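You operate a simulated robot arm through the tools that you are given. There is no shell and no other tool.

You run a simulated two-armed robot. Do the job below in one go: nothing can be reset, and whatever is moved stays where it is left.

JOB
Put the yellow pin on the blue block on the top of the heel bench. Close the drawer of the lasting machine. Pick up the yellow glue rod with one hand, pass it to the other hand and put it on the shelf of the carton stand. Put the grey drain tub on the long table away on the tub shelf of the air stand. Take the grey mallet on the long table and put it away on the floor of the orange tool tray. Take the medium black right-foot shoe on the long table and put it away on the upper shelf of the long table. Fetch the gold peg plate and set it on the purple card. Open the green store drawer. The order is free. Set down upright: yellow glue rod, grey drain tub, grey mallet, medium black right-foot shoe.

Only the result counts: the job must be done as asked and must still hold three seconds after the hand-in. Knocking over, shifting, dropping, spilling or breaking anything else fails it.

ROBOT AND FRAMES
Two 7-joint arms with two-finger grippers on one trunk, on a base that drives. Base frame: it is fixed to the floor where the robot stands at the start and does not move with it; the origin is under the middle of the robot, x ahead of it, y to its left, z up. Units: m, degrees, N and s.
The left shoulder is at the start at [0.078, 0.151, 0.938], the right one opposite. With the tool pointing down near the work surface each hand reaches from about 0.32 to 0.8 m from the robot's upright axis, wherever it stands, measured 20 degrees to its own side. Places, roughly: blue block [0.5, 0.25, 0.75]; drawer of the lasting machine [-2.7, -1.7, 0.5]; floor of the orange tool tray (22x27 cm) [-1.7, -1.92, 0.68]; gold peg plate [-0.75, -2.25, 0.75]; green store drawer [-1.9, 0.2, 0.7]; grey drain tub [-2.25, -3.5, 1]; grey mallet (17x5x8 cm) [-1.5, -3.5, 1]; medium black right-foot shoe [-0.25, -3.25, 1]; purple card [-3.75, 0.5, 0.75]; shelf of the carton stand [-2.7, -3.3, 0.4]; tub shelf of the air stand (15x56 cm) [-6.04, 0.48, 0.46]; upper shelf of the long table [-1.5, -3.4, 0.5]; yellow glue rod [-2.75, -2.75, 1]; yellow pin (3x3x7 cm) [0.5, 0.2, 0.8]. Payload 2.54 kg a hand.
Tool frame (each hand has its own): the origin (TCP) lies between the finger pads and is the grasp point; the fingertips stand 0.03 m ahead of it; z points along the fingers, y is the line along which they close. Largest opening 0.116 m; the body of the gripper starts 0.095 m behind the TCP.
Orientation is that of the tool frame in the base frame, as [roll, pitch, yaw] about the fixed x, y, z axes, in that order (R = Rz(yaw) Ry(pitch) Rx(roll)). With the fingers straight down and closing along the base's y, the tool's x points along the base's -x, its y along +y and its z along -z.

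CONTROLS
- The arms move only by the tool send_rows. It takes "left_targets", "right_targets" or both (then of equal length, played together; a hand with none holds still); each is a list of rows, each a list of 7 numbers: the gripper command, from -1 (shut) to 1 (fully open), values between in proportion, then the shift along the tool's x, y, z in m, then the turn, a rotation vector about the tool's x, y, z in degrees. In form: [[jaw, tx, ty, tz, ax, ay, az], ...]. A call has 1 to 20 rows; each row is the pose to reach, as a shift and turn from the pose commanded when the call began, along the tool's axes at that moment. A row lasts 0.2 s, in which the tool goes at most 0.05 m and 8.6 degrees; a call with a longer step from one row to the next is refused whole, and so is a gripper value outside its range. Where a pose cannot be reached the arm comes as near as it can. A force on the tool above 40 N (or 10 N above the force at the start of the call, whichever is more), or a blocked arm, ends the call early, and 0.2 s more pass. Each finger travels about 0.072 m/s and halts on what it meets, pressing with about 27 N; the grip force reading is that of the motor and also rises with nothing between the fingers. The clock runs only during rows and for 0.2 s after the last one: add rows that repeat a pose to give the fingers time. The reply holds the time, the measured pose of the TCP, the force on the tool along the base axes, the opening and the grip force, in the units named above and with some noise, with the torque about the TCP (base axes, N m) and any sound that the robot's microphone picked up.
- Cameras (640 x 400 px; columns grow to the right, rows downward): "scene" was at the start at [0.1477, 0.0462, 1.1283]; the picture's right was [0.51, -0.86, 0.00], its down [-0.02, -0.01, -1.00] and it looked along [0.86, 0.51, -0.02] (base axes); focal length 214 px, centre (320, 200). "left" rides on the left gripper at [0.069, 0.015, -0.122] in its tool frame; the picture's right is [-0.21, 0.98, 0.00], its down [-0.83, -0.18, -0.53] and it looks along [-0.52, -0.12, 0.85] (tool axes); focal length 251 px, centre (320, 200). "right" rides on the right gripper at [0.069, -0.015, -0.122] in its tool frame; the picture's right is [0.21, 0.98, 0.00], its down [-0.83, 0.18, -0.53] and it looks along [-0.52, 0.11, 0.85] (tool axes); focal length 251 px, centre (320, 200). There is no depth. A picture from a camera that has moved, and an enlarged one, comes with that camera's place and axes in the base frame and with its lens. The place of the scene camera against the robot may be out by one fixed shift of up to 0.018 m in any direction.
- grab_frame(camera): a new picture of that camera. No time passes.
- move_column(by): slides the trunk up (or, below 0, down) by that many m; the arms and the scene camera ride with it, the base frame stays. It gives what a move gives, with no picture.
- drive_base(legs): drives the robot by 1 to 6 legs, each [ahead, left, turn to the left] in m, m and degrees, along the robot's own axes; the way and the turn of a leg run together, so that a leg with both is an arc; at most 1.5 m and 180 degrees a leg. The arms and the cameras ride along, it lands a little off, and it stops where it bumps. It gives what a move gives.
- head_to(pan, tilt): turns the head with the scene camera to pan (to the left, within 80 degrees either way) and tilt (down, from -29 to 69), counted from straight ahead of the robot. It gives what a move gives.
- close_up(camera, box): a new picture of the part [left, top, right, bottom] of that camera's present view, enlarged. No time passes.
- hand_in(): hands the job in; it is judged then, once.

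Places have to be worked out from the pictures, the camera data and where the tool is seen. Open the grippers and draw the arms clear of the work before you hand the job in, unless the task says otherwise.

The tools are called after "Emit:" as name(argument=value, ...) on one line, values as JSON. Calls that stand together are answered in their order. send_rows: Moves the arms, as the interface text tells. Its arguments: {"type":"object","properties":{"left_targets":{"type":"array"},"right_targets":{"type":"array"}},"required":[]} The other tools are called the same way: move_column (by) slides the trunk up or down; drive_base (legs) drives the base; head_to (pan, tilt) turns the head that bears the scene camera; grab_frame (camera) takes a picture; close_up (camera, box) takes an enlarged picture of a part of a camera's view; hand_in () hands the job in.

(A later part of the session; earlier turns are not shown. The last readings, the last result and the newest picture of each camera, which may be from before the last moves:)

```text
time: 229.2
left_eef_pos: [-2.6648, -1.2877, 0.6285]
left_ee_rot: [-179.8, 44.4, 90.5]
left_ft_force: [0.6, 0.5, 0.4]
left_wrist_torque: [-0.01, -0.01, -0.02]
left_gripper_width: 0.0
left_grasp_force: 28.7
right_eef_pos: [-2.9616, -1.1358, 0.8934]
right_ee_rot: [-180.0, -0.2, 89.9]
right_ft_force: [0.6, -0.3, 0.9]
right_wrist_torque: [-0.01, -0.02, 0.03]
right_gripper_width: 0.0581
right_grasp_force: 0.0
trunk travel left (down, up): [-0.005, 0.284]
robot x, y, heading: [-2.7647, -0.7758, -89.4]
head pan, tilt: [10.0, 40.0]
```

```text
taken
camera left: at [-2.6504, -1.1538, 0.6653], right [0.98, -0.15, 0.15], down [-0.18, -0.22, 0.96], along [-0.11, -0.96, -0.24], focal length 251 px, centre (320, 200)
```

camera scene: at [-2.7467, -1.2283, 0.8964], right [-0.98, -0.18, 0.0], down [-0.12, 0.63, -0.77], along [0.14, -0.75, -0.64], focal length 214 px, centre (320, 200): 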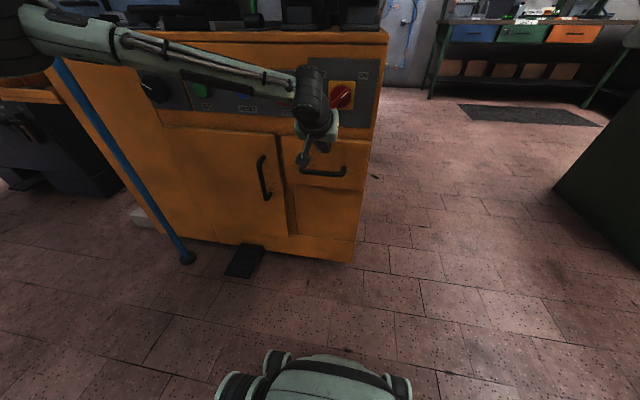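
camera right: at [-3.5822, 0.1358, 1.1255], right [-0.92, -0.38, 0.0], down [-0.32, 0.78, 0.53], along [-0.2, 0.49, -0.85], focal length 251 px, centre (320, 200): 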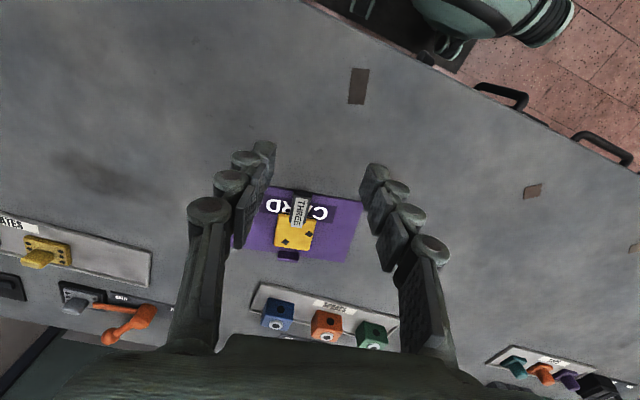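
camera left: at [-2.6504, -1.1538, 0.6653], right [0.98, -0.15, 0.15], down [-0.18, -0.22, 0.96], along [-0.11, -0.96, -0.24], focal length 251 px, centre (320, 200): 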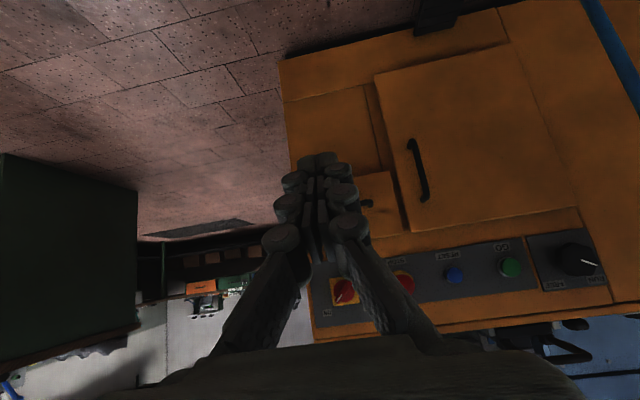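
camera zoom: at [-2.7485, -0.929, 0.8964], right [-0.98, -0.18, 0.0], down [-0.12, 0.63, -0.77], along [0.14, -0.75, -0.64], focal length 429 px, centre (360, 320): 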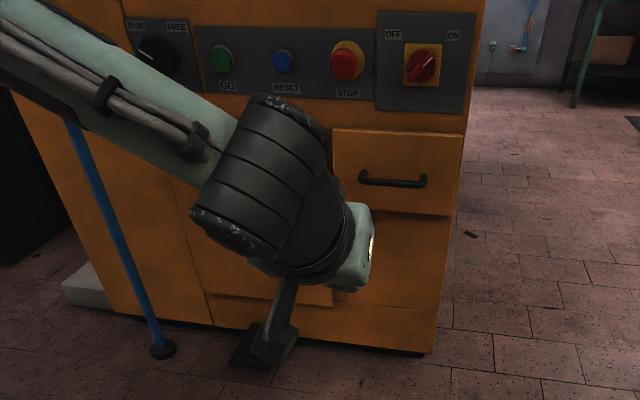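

The drawer front is flush: closed. I'm restoring the left hand's posture and trunk height, then driving round the west side toward the carton stand and long table.

Emit:
send_rows(left_targets=[[-0.5, -0.003, 0.0267, -0.0283, 0, 5, 0], [0, -0.006, 0.0533, -0.0567, 0, 10, 0], [0, -0.009, 0.08, -0.085, 0, 15, 0], [0, -0.012, 0.1067, -0.1133, 0, 20, 0], [0, -0.015, 0.1333, -0.1417, 0, 25, 0], [0, -0.018, 0.16, -0.17, 0, 30, 0], [0, -0.021, 0.1867, -0.1983, 0, 35, 0], [0, -0.024, 0.2133, -0.2267, 0, 40, 0], [0, -0.026, 0.24, -0.255, 0, 44.6, 0]])

Emit:
move_column(by=0.17)

Emit:
drive_base(legs=[[0, -0.85, 0], [0.9, 0, 0]])

Emit:
head_to(pan=45, tilt=15)

Emit:
grab_frame(camera="scene")

Emit:
head_to(pan=-10, tilt=15)

Emit:
grab_frame(camera="scene")

```text
time: 231.2
left_eef_pos: [-2.425, -1.1253, 0.8277]
left_ee_rot: [-179.9, -0.1, 90.2]
left_ft_force: [0.8, -0.2, 0.0]
left_wrist_torque: [-0.02, -0.02, 0.01]
left_gripper_width: 0.0581
left_grasp_force: 0.1
right_eef_pos: [-2.9616, -1.1366, 0.8929]
right_ee_rot: [180.0, 0.0, 89.9]
right_ft_force: [-0.9, -0.4, -0.1]
right_wrist_torque: [0.01, -0.03, 0.03]
right_gripper_width: 0.0579
right_grasp_force: 0.0
trunk travel left (down, up): [-0.005, 0.284]
robot x, y, heading: [-2.7662, -0.7731, -89.5]
head pan, tilt: [10.0, 40.0]
```

```text
time: 233.1
left_eef_pos: [-2.4256, -1.1244, 0.9974]
left_ee_rot: [-179.8, -0.1, 90.2]
left_ft_force: [0.3, 0.1, 0.5]
left_wrist_torque: [0.02, -0.01, 0.01]
left_gripper_width: 0.058
left_grasp_force: 0.1
right_eef_pos: [-2.9613, -1.1356, 1.064]
right_ee_rot: [-179.9, -0.2, 89.8]
right_ft_force: [-0.4, -0.2, -0.1]
right_wrist_torque: [0.02, -0.03, 0.02]
right_gripper_width: 0.0579
right_grasp_force: 0.0
trunk travel left (down, up): [-0.175, 0.114]
robot x, y, heading: [-2.7669, -0.7777, -89.2]
head pan, tilt: [10.0, 40.0]
```

```text
time: 246.3
left_eef_pos: [-3.2875, -2.0479, 0.9977]
left_ee_rot: [-179.9, -0.1, 90.2]
left_ft_force: [0.1, 0.2, 0.3]
left_wrist_torque: [0.01, 0.0, 0.05]
left_gripper_width: 0.058
left_grasp_force: 0.0
right_eef_pos: [-3.8236, -2.0575, 1.062]
right_ee_rot: [180.0, -0.2, 89.8]
right_ft_force: [0.4, 0.0, 0.2]
right_wrist_torque: [0.02, 0.01, -0.01]
right_gripper_width: 0.0579
right_grasp_force: 0.0
trunk travel left (down, up): [-0.175, 0.114]
robot x, y, heading: [-3.629, -1.6993, -89.3]
head pan, tilt: [10.0, 40.0]
```

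```text
time: 247.3
left_eef_pos: [-3.2863, -2.0478, 0.9978]
left_ee_rot: [-179.8, -0.1, 90.1]
left_ft_force: [0.0, 0.2, 0.6]
left_wrist_torque: [0.02, 0.02, 0.0]
left_gripper_width: 0.0579
left_grasp_force: 0.0
right_eef_pos: [-3.8231, -2.0562, 1.0633]
right_ee_rot: [-180.0, -0.2, 89.8]
right_ft_force: [0.5, 1.3, -0.2]
right_wrist_torque: [0.0, 0.01, -0.03]
right_gripper_width: 0.0579
right_grasp_force: 0.0
trunk travel left (down, up): [-0.175, 0.114]
robot x, y, heading: [-3.6238, -1.6991, -89.8]
head pan, tilt: [45.0, 15.0]
```

```text
taken
camera scene: at [-3.5588, -1.8323, 1.1059], right [-0.7, -0.71, 0.0], down [-0.18, 0.18, -0.97], along [0.69, -0.68, -0.26], focal length 214 px, centre (320, 200)
```

scene: 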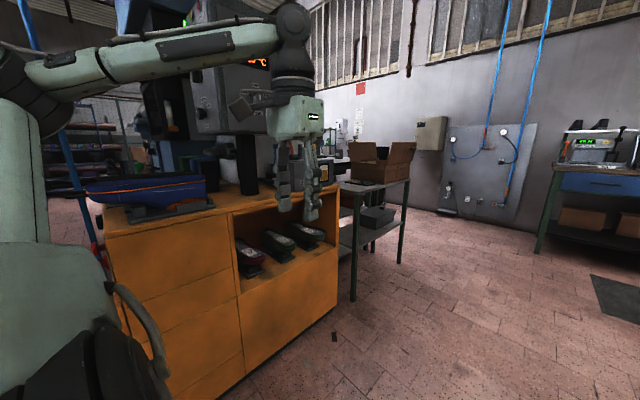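

```text
time: 248.5
left_eef_pos: [-3.285, -2.0478, 0.9977]
left_ee_rot: [-179.8, -0.1, 90.1]
left_ft_force: [-0.1, -0.7, 0.1]
left_wrist_torque: [0.0, 0.01, -0.01]
left_gripper_width: 0.058
left_grasp_force: 0.1
right_eef_pos: [-3.8229, -2.0563, 1.0636]
right_ee_rot: [180.0, -0.1, 89.9]
right_ft_force: [-0.1, 0.0, -0.4]
right_wrist_torque: [-0.04, 0.0, -0.05]
right_gripper_width: 0.058
right_grasp_force: 0.0
trunk travel left (down, up): [-0.175, 0.114]
robot x, y, heading: [-3.627, -1.6964, -89.4]
head pan, tilt: [-10.0, 15.0]
```

```text
taken
camera scene: at [-3.6407, -1.859, 1.106], right [-0.99, 0.16, 0.0], down [0.04, 0.26, -0.97], along [-0.16, -0.95, -0.26], focal length 214 px, centre (320, 200)
```

scene: 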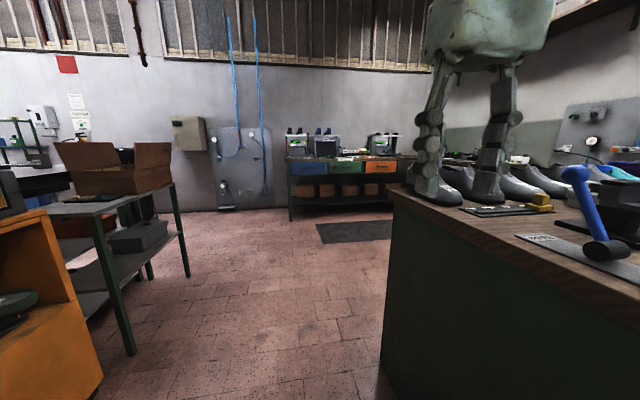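

The carton stand is just south of the lasting machine; a bench stands to my right. I'm moving further south along the gap to see the stand, the glue rod and the long table.

Emit:
drive_base(legs=[[0.75, 0.1, 0]])

Emit:
head_to(pan=70, tilt=15)

Emit:
grab_frame(camera="scene")

Emit:
head_to(pan=40, tilt=25)

Emit:
grab_frame(camera="scene")

```text
time: 252.7
left_eef_pos: [-3.1871, -2.8154, 0.9969]
left_ee_rot: [-179.8, -0.2, 89.3]
left_ft_force: [0.0, 0.7, 0.9]
left_wrist_torque: [0.03, -0.03, 0.02]
left_gripper_width: 0.0581
left_grasp_force: 0.0
right_eef_pos: [-3.7234, -2.8189, 1.0644]
right_ee_rot: [-179.9, -0.2, 89.1]
right_ft_force: [-0.2, 0.4, 0.2]
right_wrist_torque: [-0.02, 0.03, 0.01]
right_gripper_width: 0.0578
right_grasp_force: 0.0
trunk travel left (down, up): [-0.175, 0.114]
robot x, y, heading: [-3.5209, -2.4614, -90.4]
head pan, tilt: [-10.0, 15.0]
```

```text
time: 254.2
left_eef_pos: [-3.1871, -2.816, 0.9977]
left_ee_rot: [-179.7, 0.0, 89.4]
left_ft_force: [-0.1, -0.5, -0.1]
left_wrist_torque: [0.01, 0.01, 0.02]
left_gripper_width: 0.058
left_grasp_force: 0.0
right_eef_pos: [-3.7235, -2.8177, 1.0637]
right_ee_rot: [179.9, -0.2, 89.0]
right_ft_force: [0.0, -0.1, -0.9]
right_wrist_torque: [0.02, 0.04, 0.01]
right_gripper_width: 0.0581
right_grasp_force: 0.1
trunk travel left (down, up): [-0.175, 0.114]
robot x, y, heading: [-3.5226, -2.4656, -90.2]
head pan, tilt: [70.0, 15.0]
```

```text
taken
camera scene: at [-3.4347, -2.5632, 1.106], right [-0.35, -0.94, 0.0], down [-0.24, 0.09, -0.97], along [0.91, -0.33, -0.26], focal length 214 px, centre (320, 200)
```

scene: 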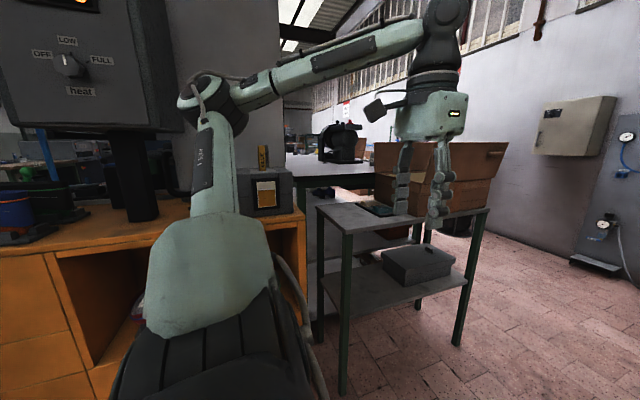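

```text
time: 255.2
left_eef_pos: [-3.1875, -2.8151, 0.9964]
left_ee_rot: [-179.9, -0.1, 89.4]
left_ft_force: [-0.3, 0.5, 0.1]
left_wrist_torque: [0.01, -0.03, 0.01]
left_gripper_width: 0.058
left_grasp_force: 0.1
right_eef_pos: [-3.7242, -2.8179, 1.0647]
right_ee_rot: [180.0, -0.3, 89.1]
right_ft_force: [0.5, 0.5, 0.4]
right_wrist_torque: [0.01, 0.04, -0.02]
right_gripper_width: 0.0579
right_grasp_force: 0.0
trunk travel left (down, up): [-0.175, 0.114]
robot x, y, heading: [-3.528, -2.463, -89.9]
head pan, tilt: [40.0, 25.0]
```

```text
taken
camera scene: at [-3.4633, -2.6016, 1.0897], right [-0.77, -0.64, 0.0], down [-0.27, 0.32, -0.91], along [0.58, -0.7, -0.42], focal length 214 px, centre (320, 200)
```

scene: 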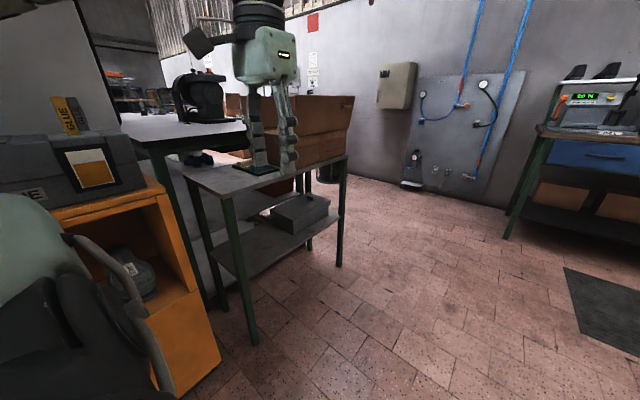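

The glue rod (yellow, labelled GLUE) stands in a grey holder on the lasting machine's south-west corner. Zooming on it and the carton stand.

Emit:
close_up(camera="scene", box=[0, 70, 200, 210])

Emit:
close_up(camera="scene", box=[180, 130, 380, 270])

Emit:
grab_frame(camera="left")

```text
2.86 times, centred on (100, 140) of scene
camera zoom: at [-3.4633, -2.6016, 1.0897], right [-0.77, -0.64, 0.0], down [-0.27, 0.32, -0.91], along [0.58, -0.7, -0.42], focal length 613 px, centre (949, 371)
```

zoom: 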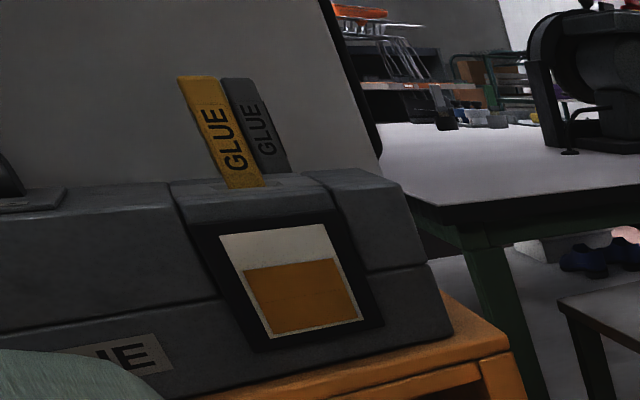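

```text
2.86 times, centred on (280, 200) of scene
camera zoom: at [-3.4633, -2.6016, 1.0897], right [-0.77, -0.64, 0.0], down [-0.27, 0.32, -0.91], along [0.58, -0.7, -0.42], focal length 613 px, centre (434, 200)
```

zoom: 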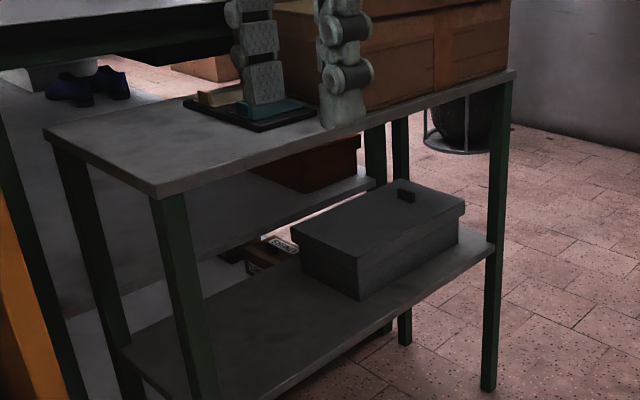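

```text
taken
camera left: at [-3.1718, -2.7469, 1.1182], right [0.97, -0.23, 0.0], down [-0.19, -0.82, 0.53], along [-0.12, -0.52, -0.85], focal length 251 px, centre (320, 200)
```

left: 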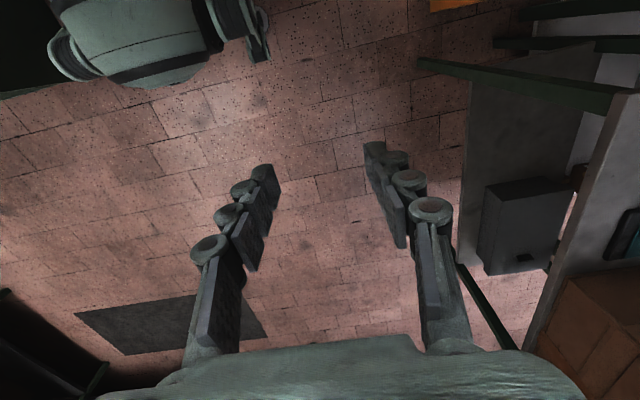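

The yellow rod (width ≈27 mm) stands at about (-2.80, -2.625), its visible part from z≈1.02 to 1.09, with a grey one beside it. I'm positioning to face east in front of the machine corner and stand.

Emit:
drive_base(legs=[[0.4, 0, 0], [0, 0, 90], [0.1, 0, 0]])

Emit:
head_to(pan=20, tilt=15)

Emit:
grab_frame(camera="scene")

Emit:
grab_frame(camera="left")

```text
time: 262.3
left_eef_pos: [-3.064, -2.5431, 0.9966]
left_ee_rot: [-179.9, 0.0, 177.7]
left_ft_force: [0.6, 0.5, -0.6]
left_wrist_torque: [-0.01, 0.0, -0.01]
left_gripper_width: 0.0578
left_grasp_force: 0.1
right_eef_pos: [-3.0765, -3.0789, 1.0625]
right_ee_rot: [-180.0, -0.2, 177.5]
right_ft_force: [-0.2, -0.7, -1.2]
right_wrist_torque: [-0.01, 0.07, 0.03]
right_gripper_width: 0.0581
right_grasp_force: 0.1
trunk travel left (down, up): [-0.175, 0.114]
robot x, y, heading: [-3.4292, -2.8636, -1.8]
head pan, tilt: [40.0, 25.0]
```

```text
time: 263.1
left_eef_pos: [-3.064, -2.5411, 0.9968]
left_ee_rot: [-179.8, -0.1, 177.7]
left_ft_force: [0.1, -0.4, -0.9]
left_wrist_torque: [-0.01, -0.03, -0.02]
left_gripper_width: 0.058
left_grasp_force: 0.1
right_eef_pos: [-3.0773, -3.0793, 1.0639]
right_ee_rot: [180.0, -0.2, 177.4]
right_ft_force: [-0.4, 0.6, 0.7]
right_wrist_torque: [-0.01, 0.0, 0.0]
right_gripper_width: 0.0579
right_grasp_force: 0.1
trunk travel left (down, up): [-0.175, 0.114]
robot x, y, heading: [-3.4249, -2.867, -1.7]
head pan, tilt: [20.0, 15.0]
```

```text
taken
camera scene: at [-3.268, -2.8415, 1.1059], right [0.31, -0.95, 0.0], down [-0.25, -0.08, -0.97], along [0.92, 0.3, -0.26], focal length 214 px, centre (320, 200)
```

scene: 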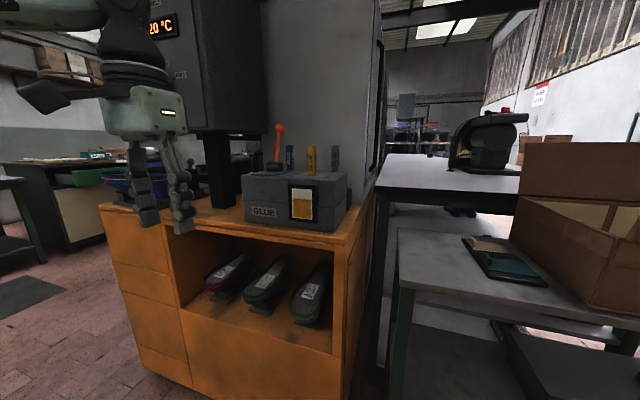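

```text
taken
camera left: at [-3.1331, -2.5242, 1.1182], right [0.25, 0.97, 0.0], down [0.82, -0.21, 0.53], along [0.52, -0.14, -0.85], focal length 251 px, centre (320, 200)
```

left: 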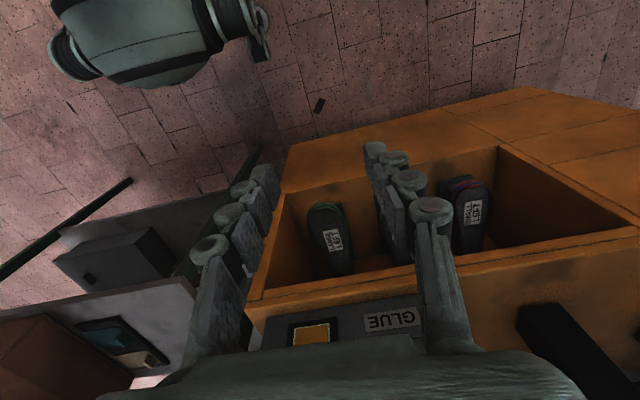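

Three rods stand in the glue unit (blue, yellow, grey). Zooming in.

Emit:
close_up(camera="scene", box=[230, 110, 370, 240])

Emit:
close_up(camera="scene", box=[280, 135, 350, 185])

```text
3.08 times, centred on (300, 175) of scene
camera zoom: at [-3.268, -2.8415, 1.1059], right [0.31, -0.95, 0.0], down [-0.25, -0.08, -0.97], along [0.92, 0.3, -0.26], focal length 660 px, centre (382, 277)
```

zoom: 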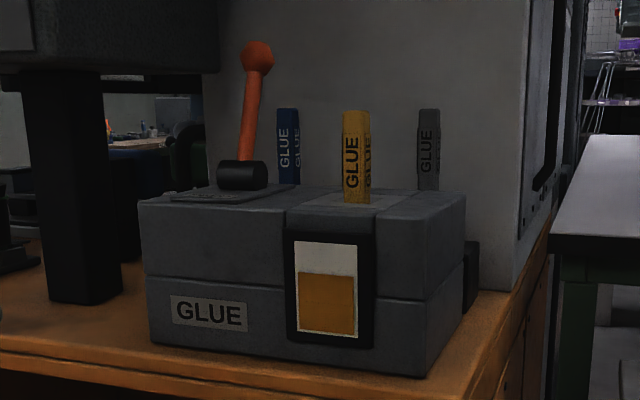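

```text
8.00 times, centred on (315, 160) of scene
camera zoom: at [-3.268, -2.8415, 1.1059], right [0.31, -0.95, 0.0], down [-0.25, -0.08, -0.97], along [0.92, 0.3, -0.26], focal length 1716 px, centre (360, 520)
```

zoom: 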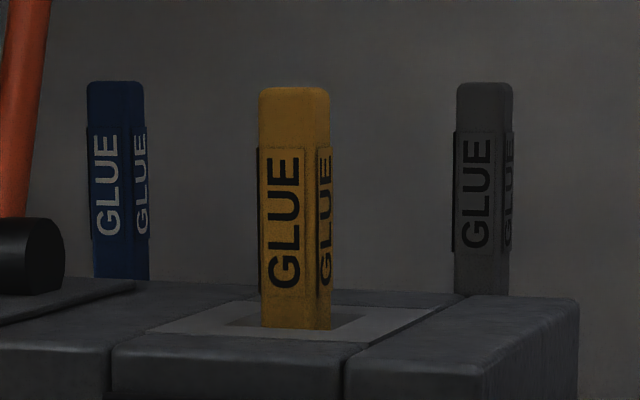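

The yellow rod is a 25 mm square bar at ≈(-2.64, -2.61), base z≈1.0, top ≈1.095, in a shallow recess at the front; the others are behind it. I'll take it with the right hand tool-down: raising the trunk, turning 30° left and driving closer.

Emit:
move_column(by=0.11)

Emit:
drive_base(legs=[[0, 0, 30.7], [0.2, 0, 0]])

Emit:
head_to(pan=-15, tilt=20)

Emit:
grab_frame(camera="scene")

Emit:
grab_frame(camera="right")

```text
time: 264.5
left_eef_pos: [-3.0632, -2.5424, 1.1081]
left_ee_rot: [-179.7, 0.0, 177.6]
left_ft_force: [0.0, 0.5, 0.4]
left_wrist_torque: [0.04, -0.04, 0.04]
left_gripper_width: 0.058
left_grasp_force: 0.1
right_eef_pos: [-3.0759, -3.0792, 1.1749]
right_ee_rot: [179.9, -0.2, 177.4]
right_ft_force: [-0.4, -1.0, 0.0]
right_wrist_torque: [0.02, 0.04, 0.02]
right_gripper_width: 0.0582
right_grasp_force: 0.1
trunk travel left (down, up): [-0.285, 0.004]
robot x, y, heading: [-3.4275, -2.8734, -1.9]
head pan, tilt: [20.0, 15.0]
```

```text
time: 267.7
left_eef_pos: [-3.1057, -2.307, 1.1061]
left_ee_rot: [-179.8, -0.1, -151.9]
left_ft_force: [0.3, 0.2, -0.2]
left_wrist_torque: [-0.03, 0.05, -0.01]
left_gripper_width: 0.0579
left_grasp_force: 0.0
right_eef_pos: [-2.8443, -2.7764, 1.173]
right_ee_rot: [180.0, -0.2, -152.0]
right_ft_force: [0.4, -0.1, 0.2]
right_wrist_torque: [-0.03, 0.02, 0.03]
right_gripper_width: 0.0577
right_grasp_force: 0.0
trunk travel left (down, up): [-0.285, 0.004]
robot x, y, heading: [-3.2533, -2.772, 29.0]
head pan, tilt: [20.0, 15.0]
```

```text
time: 268.7
left_eef_pos: [-3.1068, -2.3095, 1.1076]
left_ee_rot: [-179.8, -0.1, -151.8]
left_ft_force: [-0.3, 1.2, -0.4]
left_wrist_torque: [0.0, 0.02, 0.0]
left_gripper_width: 0.0578
left_grasp_force: 0.0
right_eef_pos: [-2.8435, -2.7765, 1.1737]
right_ee_rot: [179.9, -0.2, -152.0]
right_ft_force: [-0.1, 0.3, -0.2]
right_wrist_torque: [0.01, -0.01, 0.01]
right_gripper_width: 0.0581
right_grasp_force: 0.1
trunk travel left (down, up): [-0.285, 0.004]
robot x, y, heading: [-3.2491, -2.7765, 28.5]
head pan, tilt: [-15.0, 20.0]
```

```text
taken
camera scene: at [-3.0999, -2.7183, 1.2078], right [0.24, -0.97, 0.0], down [-0.33, -0.08, -0.94], along [0.91, 0.22, -0.34], focal length 214 px, centre (320, 200)
```

scene: 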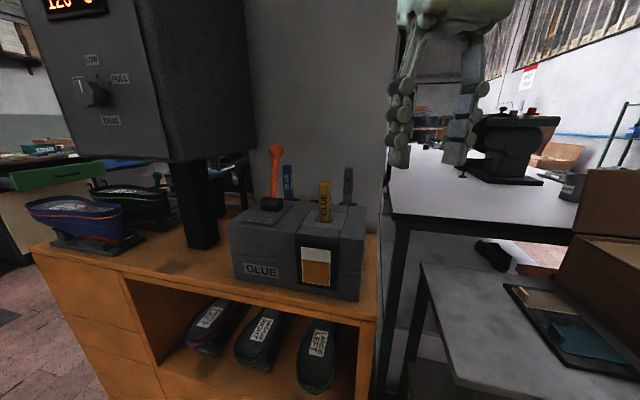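

```text
taken
camera right: at [-2.8966, -2.8222, 1.2972], right [-0.65, 0.76, 0.0], down [0.65, 0.55, 0.53], along [0.4, 0.34, -0.85], focal length 251 px, centre (320, 200)
```

right: 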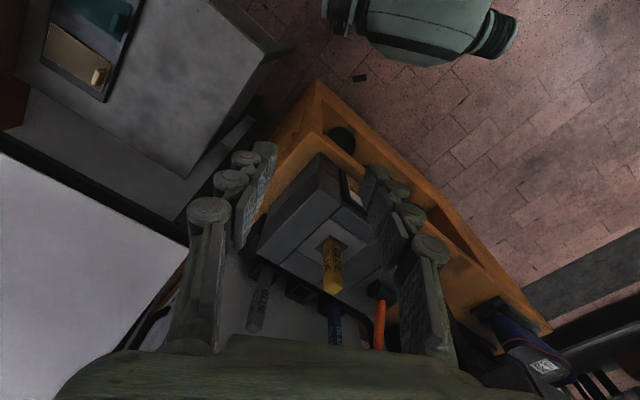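

The rod's top triangulates to ≈(-2.714, -2.646, 1.09) with the wrist view. I'm moving the right hand above it, turning the jaws to the rod's faces.

Emit:
send_rows(right_targets=[[0, -0.044, 0.0136, 0.003, 0, 0, 7], [0, -0.088, 0.0272, 0.006, 0, 0, 14], [0, -0.132, 0.0408, 0.009, 0, 0, 21], [0, -0.1756, 0.0544, 0.01, 0, 0, 28], [0, -0.1756, 0.0544, 0.01, 0, 0, 28]])

Emit:
grab_frame(camera="right")

Emit:
close_up(camera="scene", box=[230, 90, 400, 230])

```text
time: 269.9
left_eef_pos: [-3.1068, -2.3089, 1.108]
left_ee_rot: [-179.8, 0.1, -151.7]
left_ft_force: [-0.1, -0.2, 0.0]
left_wrist_torque: [-0.02, -0.01, -0.02]
left_gripper_width: 0.0579
left_grasp_force: 0.0
right_eef_pos: [-2.7142, -2.6495, 1.1629]
right_ee_rot: [-179.9, -0.1, 179.9]
right_ft_force: [-0.3, 0.2, 0.5]
right_wrist_torque: [0.0, 0.02, 0.0]
right_gripper_width: 0.0579
right_grasp_force: 0.2
trunk travel left (down, up): [-0.285, 0.004]
robot x, y, heading: [-3.2522, -2.7749, 28.9]
head pan, tilt: [-15.0, 20.0]
```

```text
taken
camera right: at [-2.7825, -2.6628, 1.2862], right [-0.21, 0.98, 0.0], down [0.83, 0.18, 0.53], along [0.52, 0.11, -0.85], focal length 251 px, centre (320, 200)
```

right: 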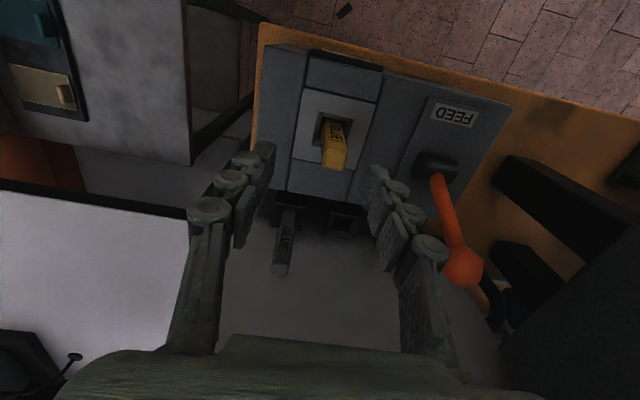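

```text
2.86 times, centred on (315, 160) of scene
camera zoom: at [-3.1, -2.7188, 1.2079], right [0.24, -0.97, 0.0], down [-0.33, -0.08, -0.94], along [0.91, 0.22, -0.34], focal length 613 px, centre (334, 314)
```

zoom: 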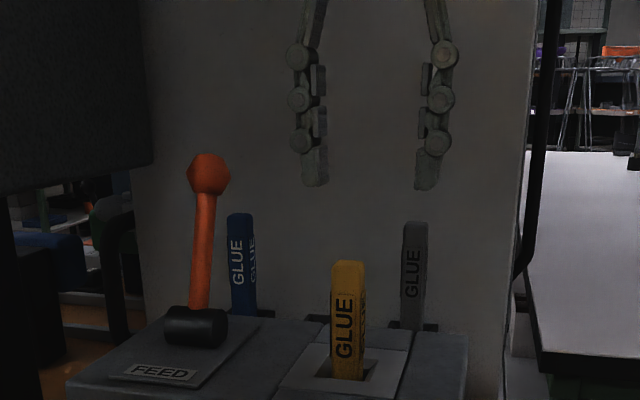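

Refined top: (-2.70, -2.632, 1.075). I'm correcting by (+1.5, +1.75) cm and coming down to z≈1.12.

Emit:
send_rows(right_targets=[[0, -0.0145, 0.0175, 0.0, 0, 0, 0], [0, -0.0145, 0.0175, 0.03, 0, 0, 0], [0, -0.0145, 0.0175, 0.043, 0, 0, 0], [0, -0.0145, 0.0175, 0.043, 0, 0, 0]])

Emit:
grab_frame(camera="right")

Emit:
close_up(camera="scene", box=[230, 90, 400, 230])

```text
time: 270.9
left_eef_pos: [-3.1044, -2.308, 1.1082]
left_ee_rot: [-179.7, -0.1, -151.9]
left_ft_force: [0.8, 0.4, -0.5]
left_wrist_torque: [-0.01, 0.0, -0.04]
left_gripper_width: 0.0582
left_grasp_force: 0.0
right_eef_pos: [-2.7005, -2.6279, 1.1184]
right_ee_rot: [-179.8, -0.3, 179.9]
right_ft_force: [0.0, 0.0, -0.3]
right_wrist_torque: [-0.01, 0.03, 0.01]
right_gripper_width: 0.0581
right_grasp_force: 0.0
trunk travel left (down, up): [-0.285, 0.004]
robot x, y, heading: [-3.2531, -2.7735, 29.0]
head pan, tilt: [-15.0, 20.0]
```

```text
taken
camera right: at [-2.7692, -2.6438, 1.2421], right [-0.21, 0.98, 0.0], down [0.83, 0.18, 0.53], along [0.52, 0.11, -0.85], focal length 251 px, centre (320, 200)
```

right: 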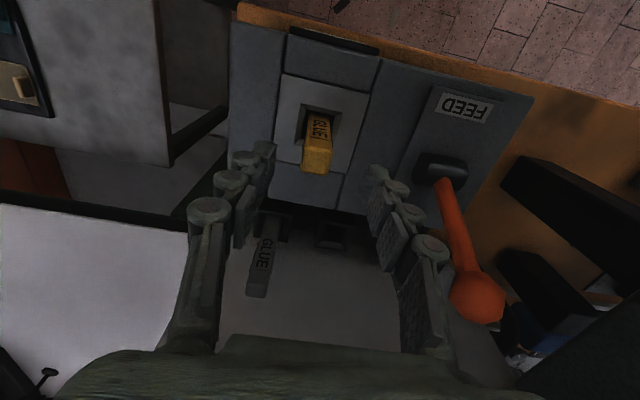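

```text
2.86 times, centred on (315, 160) of scene
camera zoom: at [-3.0999, -2.7185, 1.2078], right [0.24, -0.97, 0.0], down [-0.33, -0.08, -0.94], along [0.91, 0.22, -0.34], focal length 613 px, centre (334, 314)
```

zoom: 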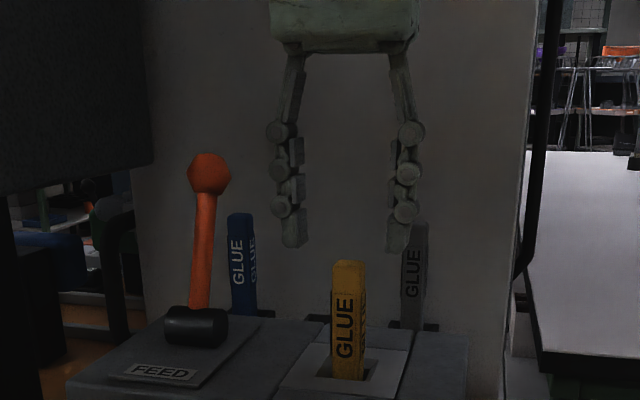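

Top refined to (-2.693, -2.630, 1.067). I'm descending so that the fingers cover the top 3 cm and closing.

Emit:
send_rows(right_targets=[[0, -0.0075, -0.002, 0.02, 0, 0, 0], [0, -0.0075, -0.002, 0.04, 0, 0, 0], [0, -0.0075, -0.002, 0.054, 0, 0, 0], [-0.3, -0.0075, -0.002, 0.054, 0, 0, 0], [-0.6, -0.0075, -0.002, 0.054, 0, 0, 0], [-1, -0.0075, -0.002, 0.054, 0, 0, 0], [-1, -0.0075, -0.002, 0.054, 0, 0, 0]])

Emit:
close_up(camera="scene", box=[230, 90, 400, 230])

Emit:
grab_frame(camera="right")

```text
time: 272.5
left_eef_pos: [-3.1048, -2.3077, 1.1083]
left_ee_rot: [-179.8, -0.1, -151.8]
left_ft_force: [0.7, 0.0, -0.5]
left_wrist_torque: [-0.03, 0.03, 0.0]
left_gripper_width: 0.0582
left_grasp_force: 0.0
right_eef_pos: [-2.6942, -2.6285, 1.0669]
right_ee_rot: [-179.8, -0.2, 179.9]
right_ft_force: [-1.1, 0.2, -0.9]
right_wrist_torque: [0.04, 0.01, 0.01]
right_gripper_width: 0.0203
right_grasp_force: 27.0
trunk travel left (down, up): [-0.285, 0.004]
robot x, y, heading: [-3.2491, -2.7706, 28.4]
head pan, tilt: [-15.0, 20.0]
```

```text
2.86 times, centred on (315, 160) of scene
camera zoom: at [-3.0998, -2.7184, 1.2078], right [0.24, -0.97, 0.0], down [-0.33, -0.08, -0.94], along [0.91, 0.22, -0.34], focal length 613 px, centre (334, 314)
```

zoom: 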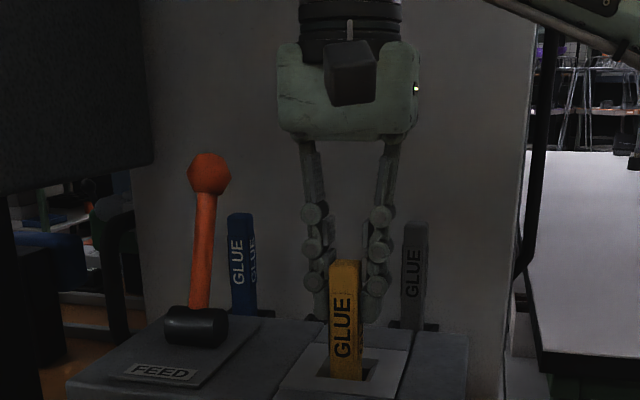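

```text
taken
camera right: at [-2.761, -2.6443, 1.1899], right [-0.21, 0.98, 0.0], down [0.83, 0.18, 0.53], along [0.52, 0.11, -0.85], focal length 251 px, centre (320, 200)
```

right: 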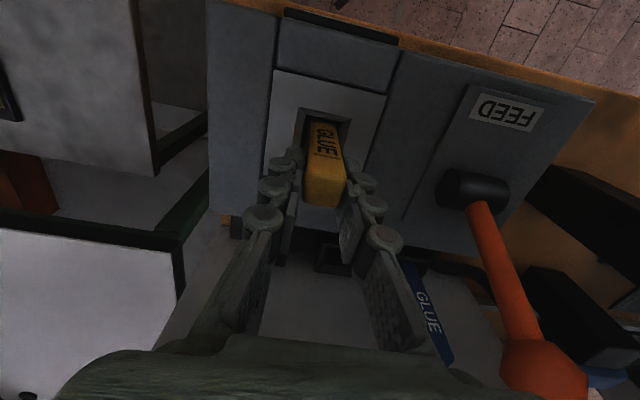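

The rod is gripped (20 mm). Lifting it straight up out of its recess.

Emit:
send_rows(right_targets=[[-1, 0, 0, -0.01, 0, 0, 0], [-1, 0, 0, -0.025, 0, 0, 0], [-1, 0, 0, -0.04, 0, 0, 0], [-1, 0, 0, -0.06, 0, 0, 0], [-1, 0, 0, -0.08, 0, 0, 0], [-1, 0, 0, -0.1, 0, 0, 0], [-1, 0, 0, -0.1, 0, 0, 0]])

Emit:
close_up(camera="scene", box=[230, 90, 400, 230])

Emit:
grab_frame(camera="right")

```text
time: 274.1
left_eef_pos: [-3.1056, -2.3077, 1.1066]
left_ee_rot: [-179.8, -0.2, -151.8]
left_ft_force: [-0.5, 0.0, 0.0]
left_wrist_torque: [0.01, 0.01, 0.0]
left_gripper_width: 0.058
left_grasp_force: 0.0
right_eef_pos: [-2.6938, -2.6295, 1.1663]
right_ee_rot: [-179.9, -0.2, 180.0]
right_ft_force: [0.7, 0.3, -1.1]
right_wrist_torque: [0.01, -0.04, 0.02]
right_gripper_width: 0.02
right_grasp_force: 26.9
trunk travel left (down, up): [-0.285, 0.004]
robot x, y, heading: [-3.2516, -2.773, 28.7]
head pan, tilt: [-15.0, 20.0]
```

```text
2.86 times, centred on (315, 160) of scene
camera zoom: at [-3.0996, -2.7185, 1.2078], right [0.24, -0.97, 0.0], down [-0.33, -0.08, -0.94], along [0.91, 0.22, -0.34], focal length 613 px, centre (334, 314)
```

zoom: 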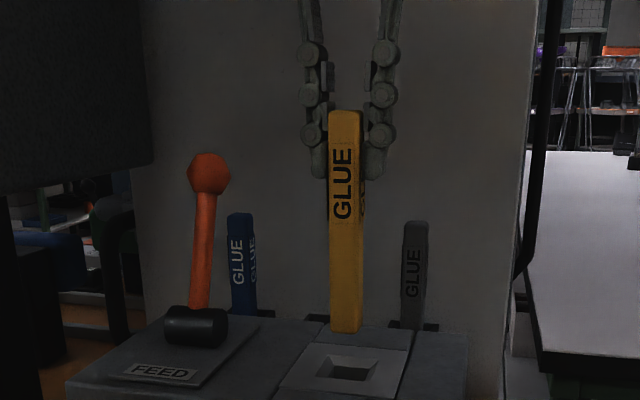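

```text
taken
camera right: at [-2.7617, -2.6443, 1.2894], right [-0.21, 0.98, 0.0], down [0.83, 0.18, 0.53], along [0.52, 0.11, -0.85], focal length 251 px, centre (320, 200)
```

right: 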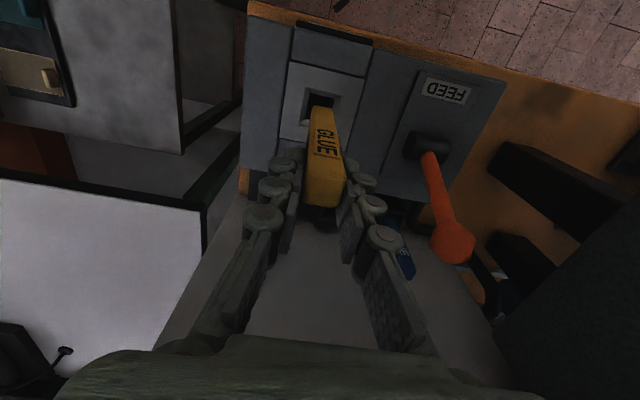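

The rod (≈0.155 m long) is out of the recess with its bottom at z≈1.04, above everything near. I'm backing the base off 0.35 m and zooming out to check.

Emit:
drive_base(legs=[[-0.35, 0, 0]])

Emit:
grab_frame(camera="scene")

```text
time: 276.3
left_eef_pos: [-3.4101, -2.4748, 1.107]
left_ee_rot: [-179.7, 0.0, -151.9]
left_ft_force: [-0.6, 0.4, 0.6]
left_wrist_torque: [0.02, -0.02, 0.01]
left_gripper_width: 0.0581
left_grasp_force: 0.0
right_eef_pos: [-2.9993, -2.7962, 1.1672]
right_ee_rot: [-179.9, -0.1, -180.0]
right_ft_force: [-1.1, 0.0, -0.5]
right_wrist_torque: [0.02, -0.04, -0.02]
right_gripper_width: 0.0201
right_grasp_force: 26.8
trunk travel left (down, up): [-0.285, 0.004]
robot x, y, heading: [-3.5545, -2.9422, 28.5]
head pan, tilt: [-15.0, 20.0]
```

```text
taken
camera scene: at [-3.4052, -2.8855, 1.2079], right [0.24, -0.97, 0.0], down [-0.33, -0.08, -0.94], along [0.91, 0.22, -0.34], focal length 214 px, centre (320, 200)
```

scene: 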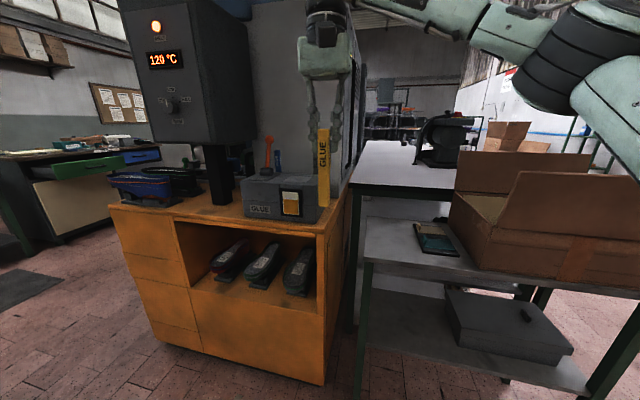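

Good. Before the hand-over I want to know whether the left hand can hold a horizontal pose at shelf height, so I'm backing off a little more, lowering the trunk and testing that pose in free space.

Emit:
drive_base(legs=[[-0.25, 0, 0]])

Emit:
move_column(by=-0.28)

Emit:
send_rows(left_targets=[[0, -0.02, -0.015, 0.03, 0, -7.5, 0], [0, -0.04, -0.03, 0.06, 0, -15, 0], [0, -0.06, -0.045, 0.09, 0, -22.5, 0], [0, -0.08, -0.06, 0.12, 0, -30, 0], [0, -0.1, -0.075, 0.15, 0, -37.5, 0], [0, -0.12, -0.09, 0.18, 0, -45, 0], [0, -0.14, -0.105, 0.21, 0, -52.5, 0], [0, -0.16, -0.12, 0.24, 0, -60, 0], [0, -0.18, -0.135, 0.27, 0, -67.5, 0], [0, -0.2, -0.15, 0.3, 0, -75, 0], [0, -0.22, -0.165, 0.33, 0, -82.5, 0], [0, -0.24, -0.18, 0.34, 0, -90, 0], [0, -0.25, -0.18, 0.34, 0, -90, 0]])

Emit:
grab_frame(camera="scene")

```text
time: 278.1
left_eef_pos: [-3.6259, -2.5941, 1.1074]
left_ee_rot: [-179.8, 0.0, -151.6]
left_ft_force: [-0.6, 0.7, -0.1]
left_wrist_torque: [0.0, 0.02, -0.02]
left_gripper_width: 0.0581
left_grasp_force: 0.1
right_eef_pos: [-3.2143, -2.9133, 1.1664]
right_ee_rot: [-179.9, -0.1, -179.8]
right_ft_force: [-0.4, -0.6, -0.5]
right_wrist_torque: [-0.01, 0.0, 0.0]
right_gripper_width: 0.0199
right_grasp_force: 26.4
trunk travel left (down, up): [-0.285, 0.004]
robot x, y, heading: [-3.7703, -3.0584, 28.7]
head pan, tilt: [-15.0, 20.0]
```

```text
time: 281.0
left_eef_pos: [-3.626, -2.5922, 0.8282]
left_ee_rot: [-179.8, -0.2, -151.6]
left_ft_force: [0.2, -0.5, 0.4]
left_wrist_torque: [0.01, 0.0, -0.01]
left_gripper_width: 0.0579
left_grasp_force: 0.0
right_eef_pos: [-3.2146, -2.9123, 0.8871]
right_ee_rot: [-179.9, -0.3, -179.9]
right_ft_force: [0.2, 0.6, -1.1]
right_wrist_torque: [0.02, 0.01, -0.01]
right_gripper_width: 0.0202
right_grasp_force: 27.3
trunk travel left (down, up): [-0.005, 0.284]
robot x, y, heading: [-3.774, -3.0589, 28.6]
head pan, tilt: [-15.0, 20.0]
```

```text
time: 283.8
left_eef_pos: [-3.3562, -2.5846, 0.5832]
left_ee_rot: [-113.3, 89.8, -85.0]
left_ft_force: [0.1, -0.1, 0.0]
left_wrist_torque: [0.01, -0.01, 0.03]
left_gripper_width: 0.0581
left_grasp_force: 0.0
left hand out of reach, approached as far as the arm can: row 6, 7, 8, 10, 11, 12, 13
right_eef_pos: [-3.2141, -2.9125, 0.886]
right_ee_rot: [-179.9, -0.2, -179.9]
right_ft_force: [0.2, 0.1, -0.8]
right_wrist_torque: [0.0, 0.03, 0.01]
right_gripper_width: 0.02
right_grasp_force: 26.5
trunk travel left (down, up): [-0.005, 0.284]
robot x, y, heading: [-3.7717, -3.0582, 28.6]
head pan, tilt: [-15.0, 20.0]
```

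```text
taken
camera scene: at [-3.6197, -3.0029, 0.9278], right [0.24, -0.97, 0.0], down [-0.33, -0.08, -0.94], along [0.91, 0.22, -0.34], focal length 214 px, centre (320, 200)
```

scene: 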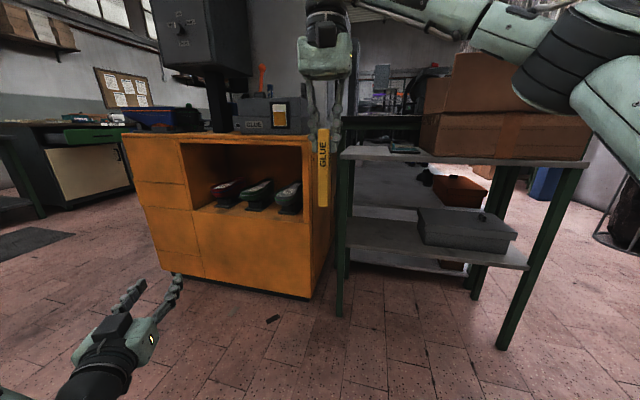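

The horizontal pose is reached at z≈0.58. Testing whether it can go lower when extended a bit.

Emit:
send_rows(left_targets=[[0, 0.03, 0, 0.03, 0, 0, 0], [0, 0.06, 0, 0.06, 0, 0, 0], [0, 0.09, 0, 0.08, 0, 0, 0], [0, 0.11, 0, 0.1, 0, 0, 0], [0, 0.11, 0, 0.1, 0, 0, 0]])

Emit:
grab_frame(camera="scene")

```text
time: 285.0
left_eef_pos: [-3.3135, -2.5127, 0.5681]
left_ee_rot: [-132.9, 89.7, -104.6]
left_ft_force: [-0.3, -0.5, 0.5]
left_wrist_torque: [-0.01, -0.03, -0.02]
left_gripper_width: 0.0578
left_grasp_force: 0.0
left hand out of reach, approached as far as the arm can: row 1, 2, 3, 4, 5
right_eef_pos: [-3.2143, -2.9128, 0.8859]
right_ee_rot: [-179.8, -0.2, -179.9]
right_ft_force: [0.2, 0.5, -0.4]
right_wrist_torque: [-0.03, -0.03, 0.04]
right_gripper_width: 0.0199
right_grasp_force: 27.0
trunk travel left (down, up): [-0.005, 0.284]
robot x, y, heading: [-3.7726, -3.0588, 28.7]
head pan, tilt: [-15.0, 20.0]
```

```text
taken
camera scene: at [-3.6197, -3.0029, 0.9278], right [0.24, -0.97, 0.0], down [-0.33, -0.08, -0.94], along [0.91, 0.22, -0.34], focal length 214 px, centre (320, 200)
```

scene: 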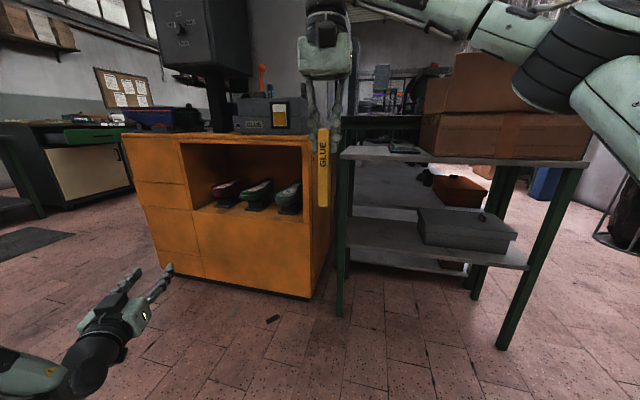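

Horizontal bottoms out near z≈0.57. Now testing how low a 45° tilted pose can go.

Emit:
send_rows(left_targets=[[0, 0.01, -0.02, 0, 0, 7.5, 0], [0, 0.02, -0.04, 0, 0, 15, 0], [0, 0.04, -0.06, 0, 0, 22.5, 0], [0, 0.06, -0.08, 0, 0, 30, 0], [0, 0.08, -0.09, 0, 0, 37.5, 0], [0, 0.1, -0.09, 0, 0, 45, 0], [0, 0.12, -0.09, 0, 0, 45, 0], [0, 0.12, -0.09, 0, 0, 45, 0]])

```text
time: 286.8
left_eef_pos: [-3.2855, -2.5814, 0.4738]
left_ee_rot: [-179.6, 44.9, -151.4]
left_ft_force: [-0.6, 0.5, -0.3]
left_wrist_torque: [-0.02, 0.01, -0.02]
left_gripper_width: 0.0578
left_grasp_force: 0.0
left hand out of reach, approached as far as the arm can: row 5, 6, 7, 8
right_eef_pos: [-3.2135, -2.9137, 0.8861]
right_ee_rot: [-179.9, -0.2, -179.9]
right_ft_force: [-0.5, -0.9, -0.1]
right_wrist_torque: [-0.02, 0.0, 0.05]
right_gripper_width: 0.02
right_grasp_force: 27.0
trunk travel left (down, up): [-0.005, 0.284]
robot x, y, heading: [-3.7725, -3.0556, 28.7]
head pan, tilt: [-15.0, 20.0]
```

A 45° tilt reaches z≈0.47, enough for placing. For the hand-over I'll raise the trunk 0.15 m, extend the right hand (rod) forward, and bring the tilted left hand behind the rod's lower half.

Emit:
move_column(by=0.15)

Emit:
send_rows(right_targets=[[-1, -0.01, 0.018, 0.0375, 0, 0, 0], [-1, -0.021, 0.036, 0.075, 0, 0, 0], [-1, -0.031, 0.055, 0.1125, 0, 0, 0], [-1, -0.0415, 0.0729, 0.15, 0, 0, 0], [-1, -0.0415, 0.0729, 0.15, 0, 0, 0]])

Emit:
send_rows(left_targets=[[0, -0.0052, -0.0314, -0.0333, 2.88, 0, 2.89], [0, -0.0104, -0.0629, -0.0666, 5.77, 0, 5.79], [0, -0.0156, -0.0943, -0.1, 8.65, 0, 8.68], [0, -0.0209, -0.1257, -0.1333, 11.54, 0, 11.58], [0, -0.0261, -0.1571, -0.1666, 14.42, 0, 14.47], [0, -0.0313, -0.1886, -0.2, 17.3, 0, 17.37], [0, -0.0365, -0.22, -0.2332, 20.19, 0, 20.26], [0, -0.0365, -0.22, -0.2332, 20.19, 0, 20.26]])

Emit:
grab_frame(camera="left")

Emit:
grab_frame(camera="scene")

```text
time: 288.5
left_eef_pos: [-3.2864, -2.5813, 0.6244]
left_ee_rot: [-179.8, 44.9, -151.5]
left_ft_force: [0.2, 0.3, 0.9]
left_wrist_torque: [-0.01, 0.01, 0.01]
left_gripper_width: 0.0581
left_grasp_force: 0.0
right_eef_pos: [-3.2145, -2.9127, 1.0353]
right_ee_rot: [-179.9, -0.2, -179.9]
right_ft_force: [0.2, -0.6, -1.2]
right_wrist_torque: [-0.02, 0.0, 0.05]
right_gripper_width: 0.0202
right_grasp_force: 26.8
trunk travel left (down, up): [-0.155, 0.134]
robot x, y, heading: [-3.7698, -3.058, 28.6]
head pan, tilt: [-15.0, 20.0]
```

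```text
time: 289.7
left_eef_pos: [-3.286, -2.5816, 0.6241]
left_ee_rot: [-179.7, 44.8, -151.6]
left_ft_force: [0.2, 0.2, 0.3]
left_wrist_torque: [-0.01, -0.01, 0.0]
left_gripper_width: 0.0581
left_grasp_force: 0.1
right_eef_pos: [-3.1719, -2.8408, 0.8881]
right_ee_rot: [-180.0, -0.2, -179.9]
right_ft_force: [0.0, -0.7, -1.2]
right_wrist_torque: [0.01, 0.0, 0.0]
right_gripper_width: 0.0201
right_grasp_force: 27.4
trunk travel left (down, up): [-0.155, 0.134]
robot x, y, heading: [-3.7683, -3.056, 28.7]
head pan, tilt: [-15.0, 20.0]
```

```text
time: 291.5
left_eef_pos: [-3.3088, -2.8341, 0.819]
left_ee_rot: [-179.8, 44.9, 179.8]
left_ft_force: [-0.7, -0.3, 0.1]
left_wrist_torque: [-0.02, 0.01, 0.0]
left_gripper_width: 0.058
left_grasp_force: 0.0
left hand out of reach, approached as far as the arm can: row 7, 8
right_eef_pos: [-3.1695, -2.8421, 0.8881]
right_ee_rot: [-179.9, -0.3, -180.0]
right_ft_force: [-0.2, 0.0, -0.3]
right_wrist_torque: [0.03, -0.03, 0.01]
right_gripper_width: 0.0199
right_grasp_force: 26.9
trunk travel left (down, up): [-0.155, 0.134]
robot x, y, heading: [-3.7735, -3.057, 28.9]
head pan, tilt: [-15.0, 20.0]
```

```text
taken
camera left: at [-3.4453, -2.8187, 0.8546], right [0.16, 0.98, 0.15], down [0.21, -0.18, 0.96], along [0.97, -0.12, -0.23], focal length 251 px, centre (320, 200)
```

left: 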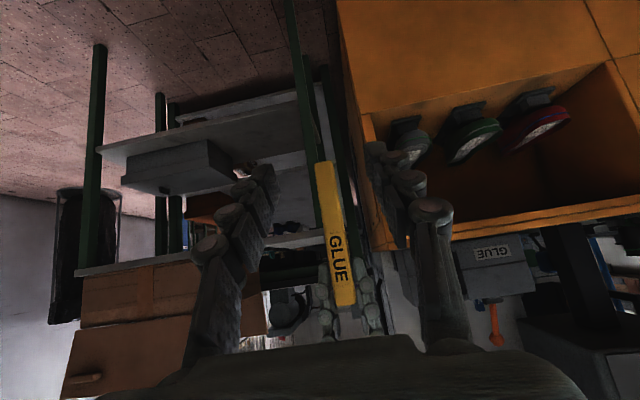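

```text
taken
camera scene: at [-3.6197, -3.0029, 1.0778], right [0.24, -0.97, 0.0], down [-0.33, -0.08, -0.94], along [0.91, 0.22, -0.34], focal length 214 px, centre (320, 200)
```

scene: 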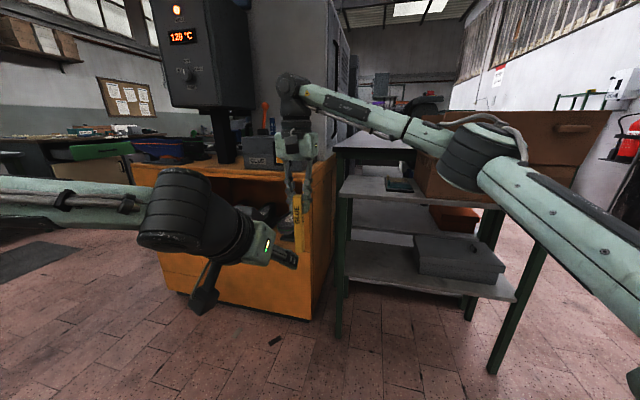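

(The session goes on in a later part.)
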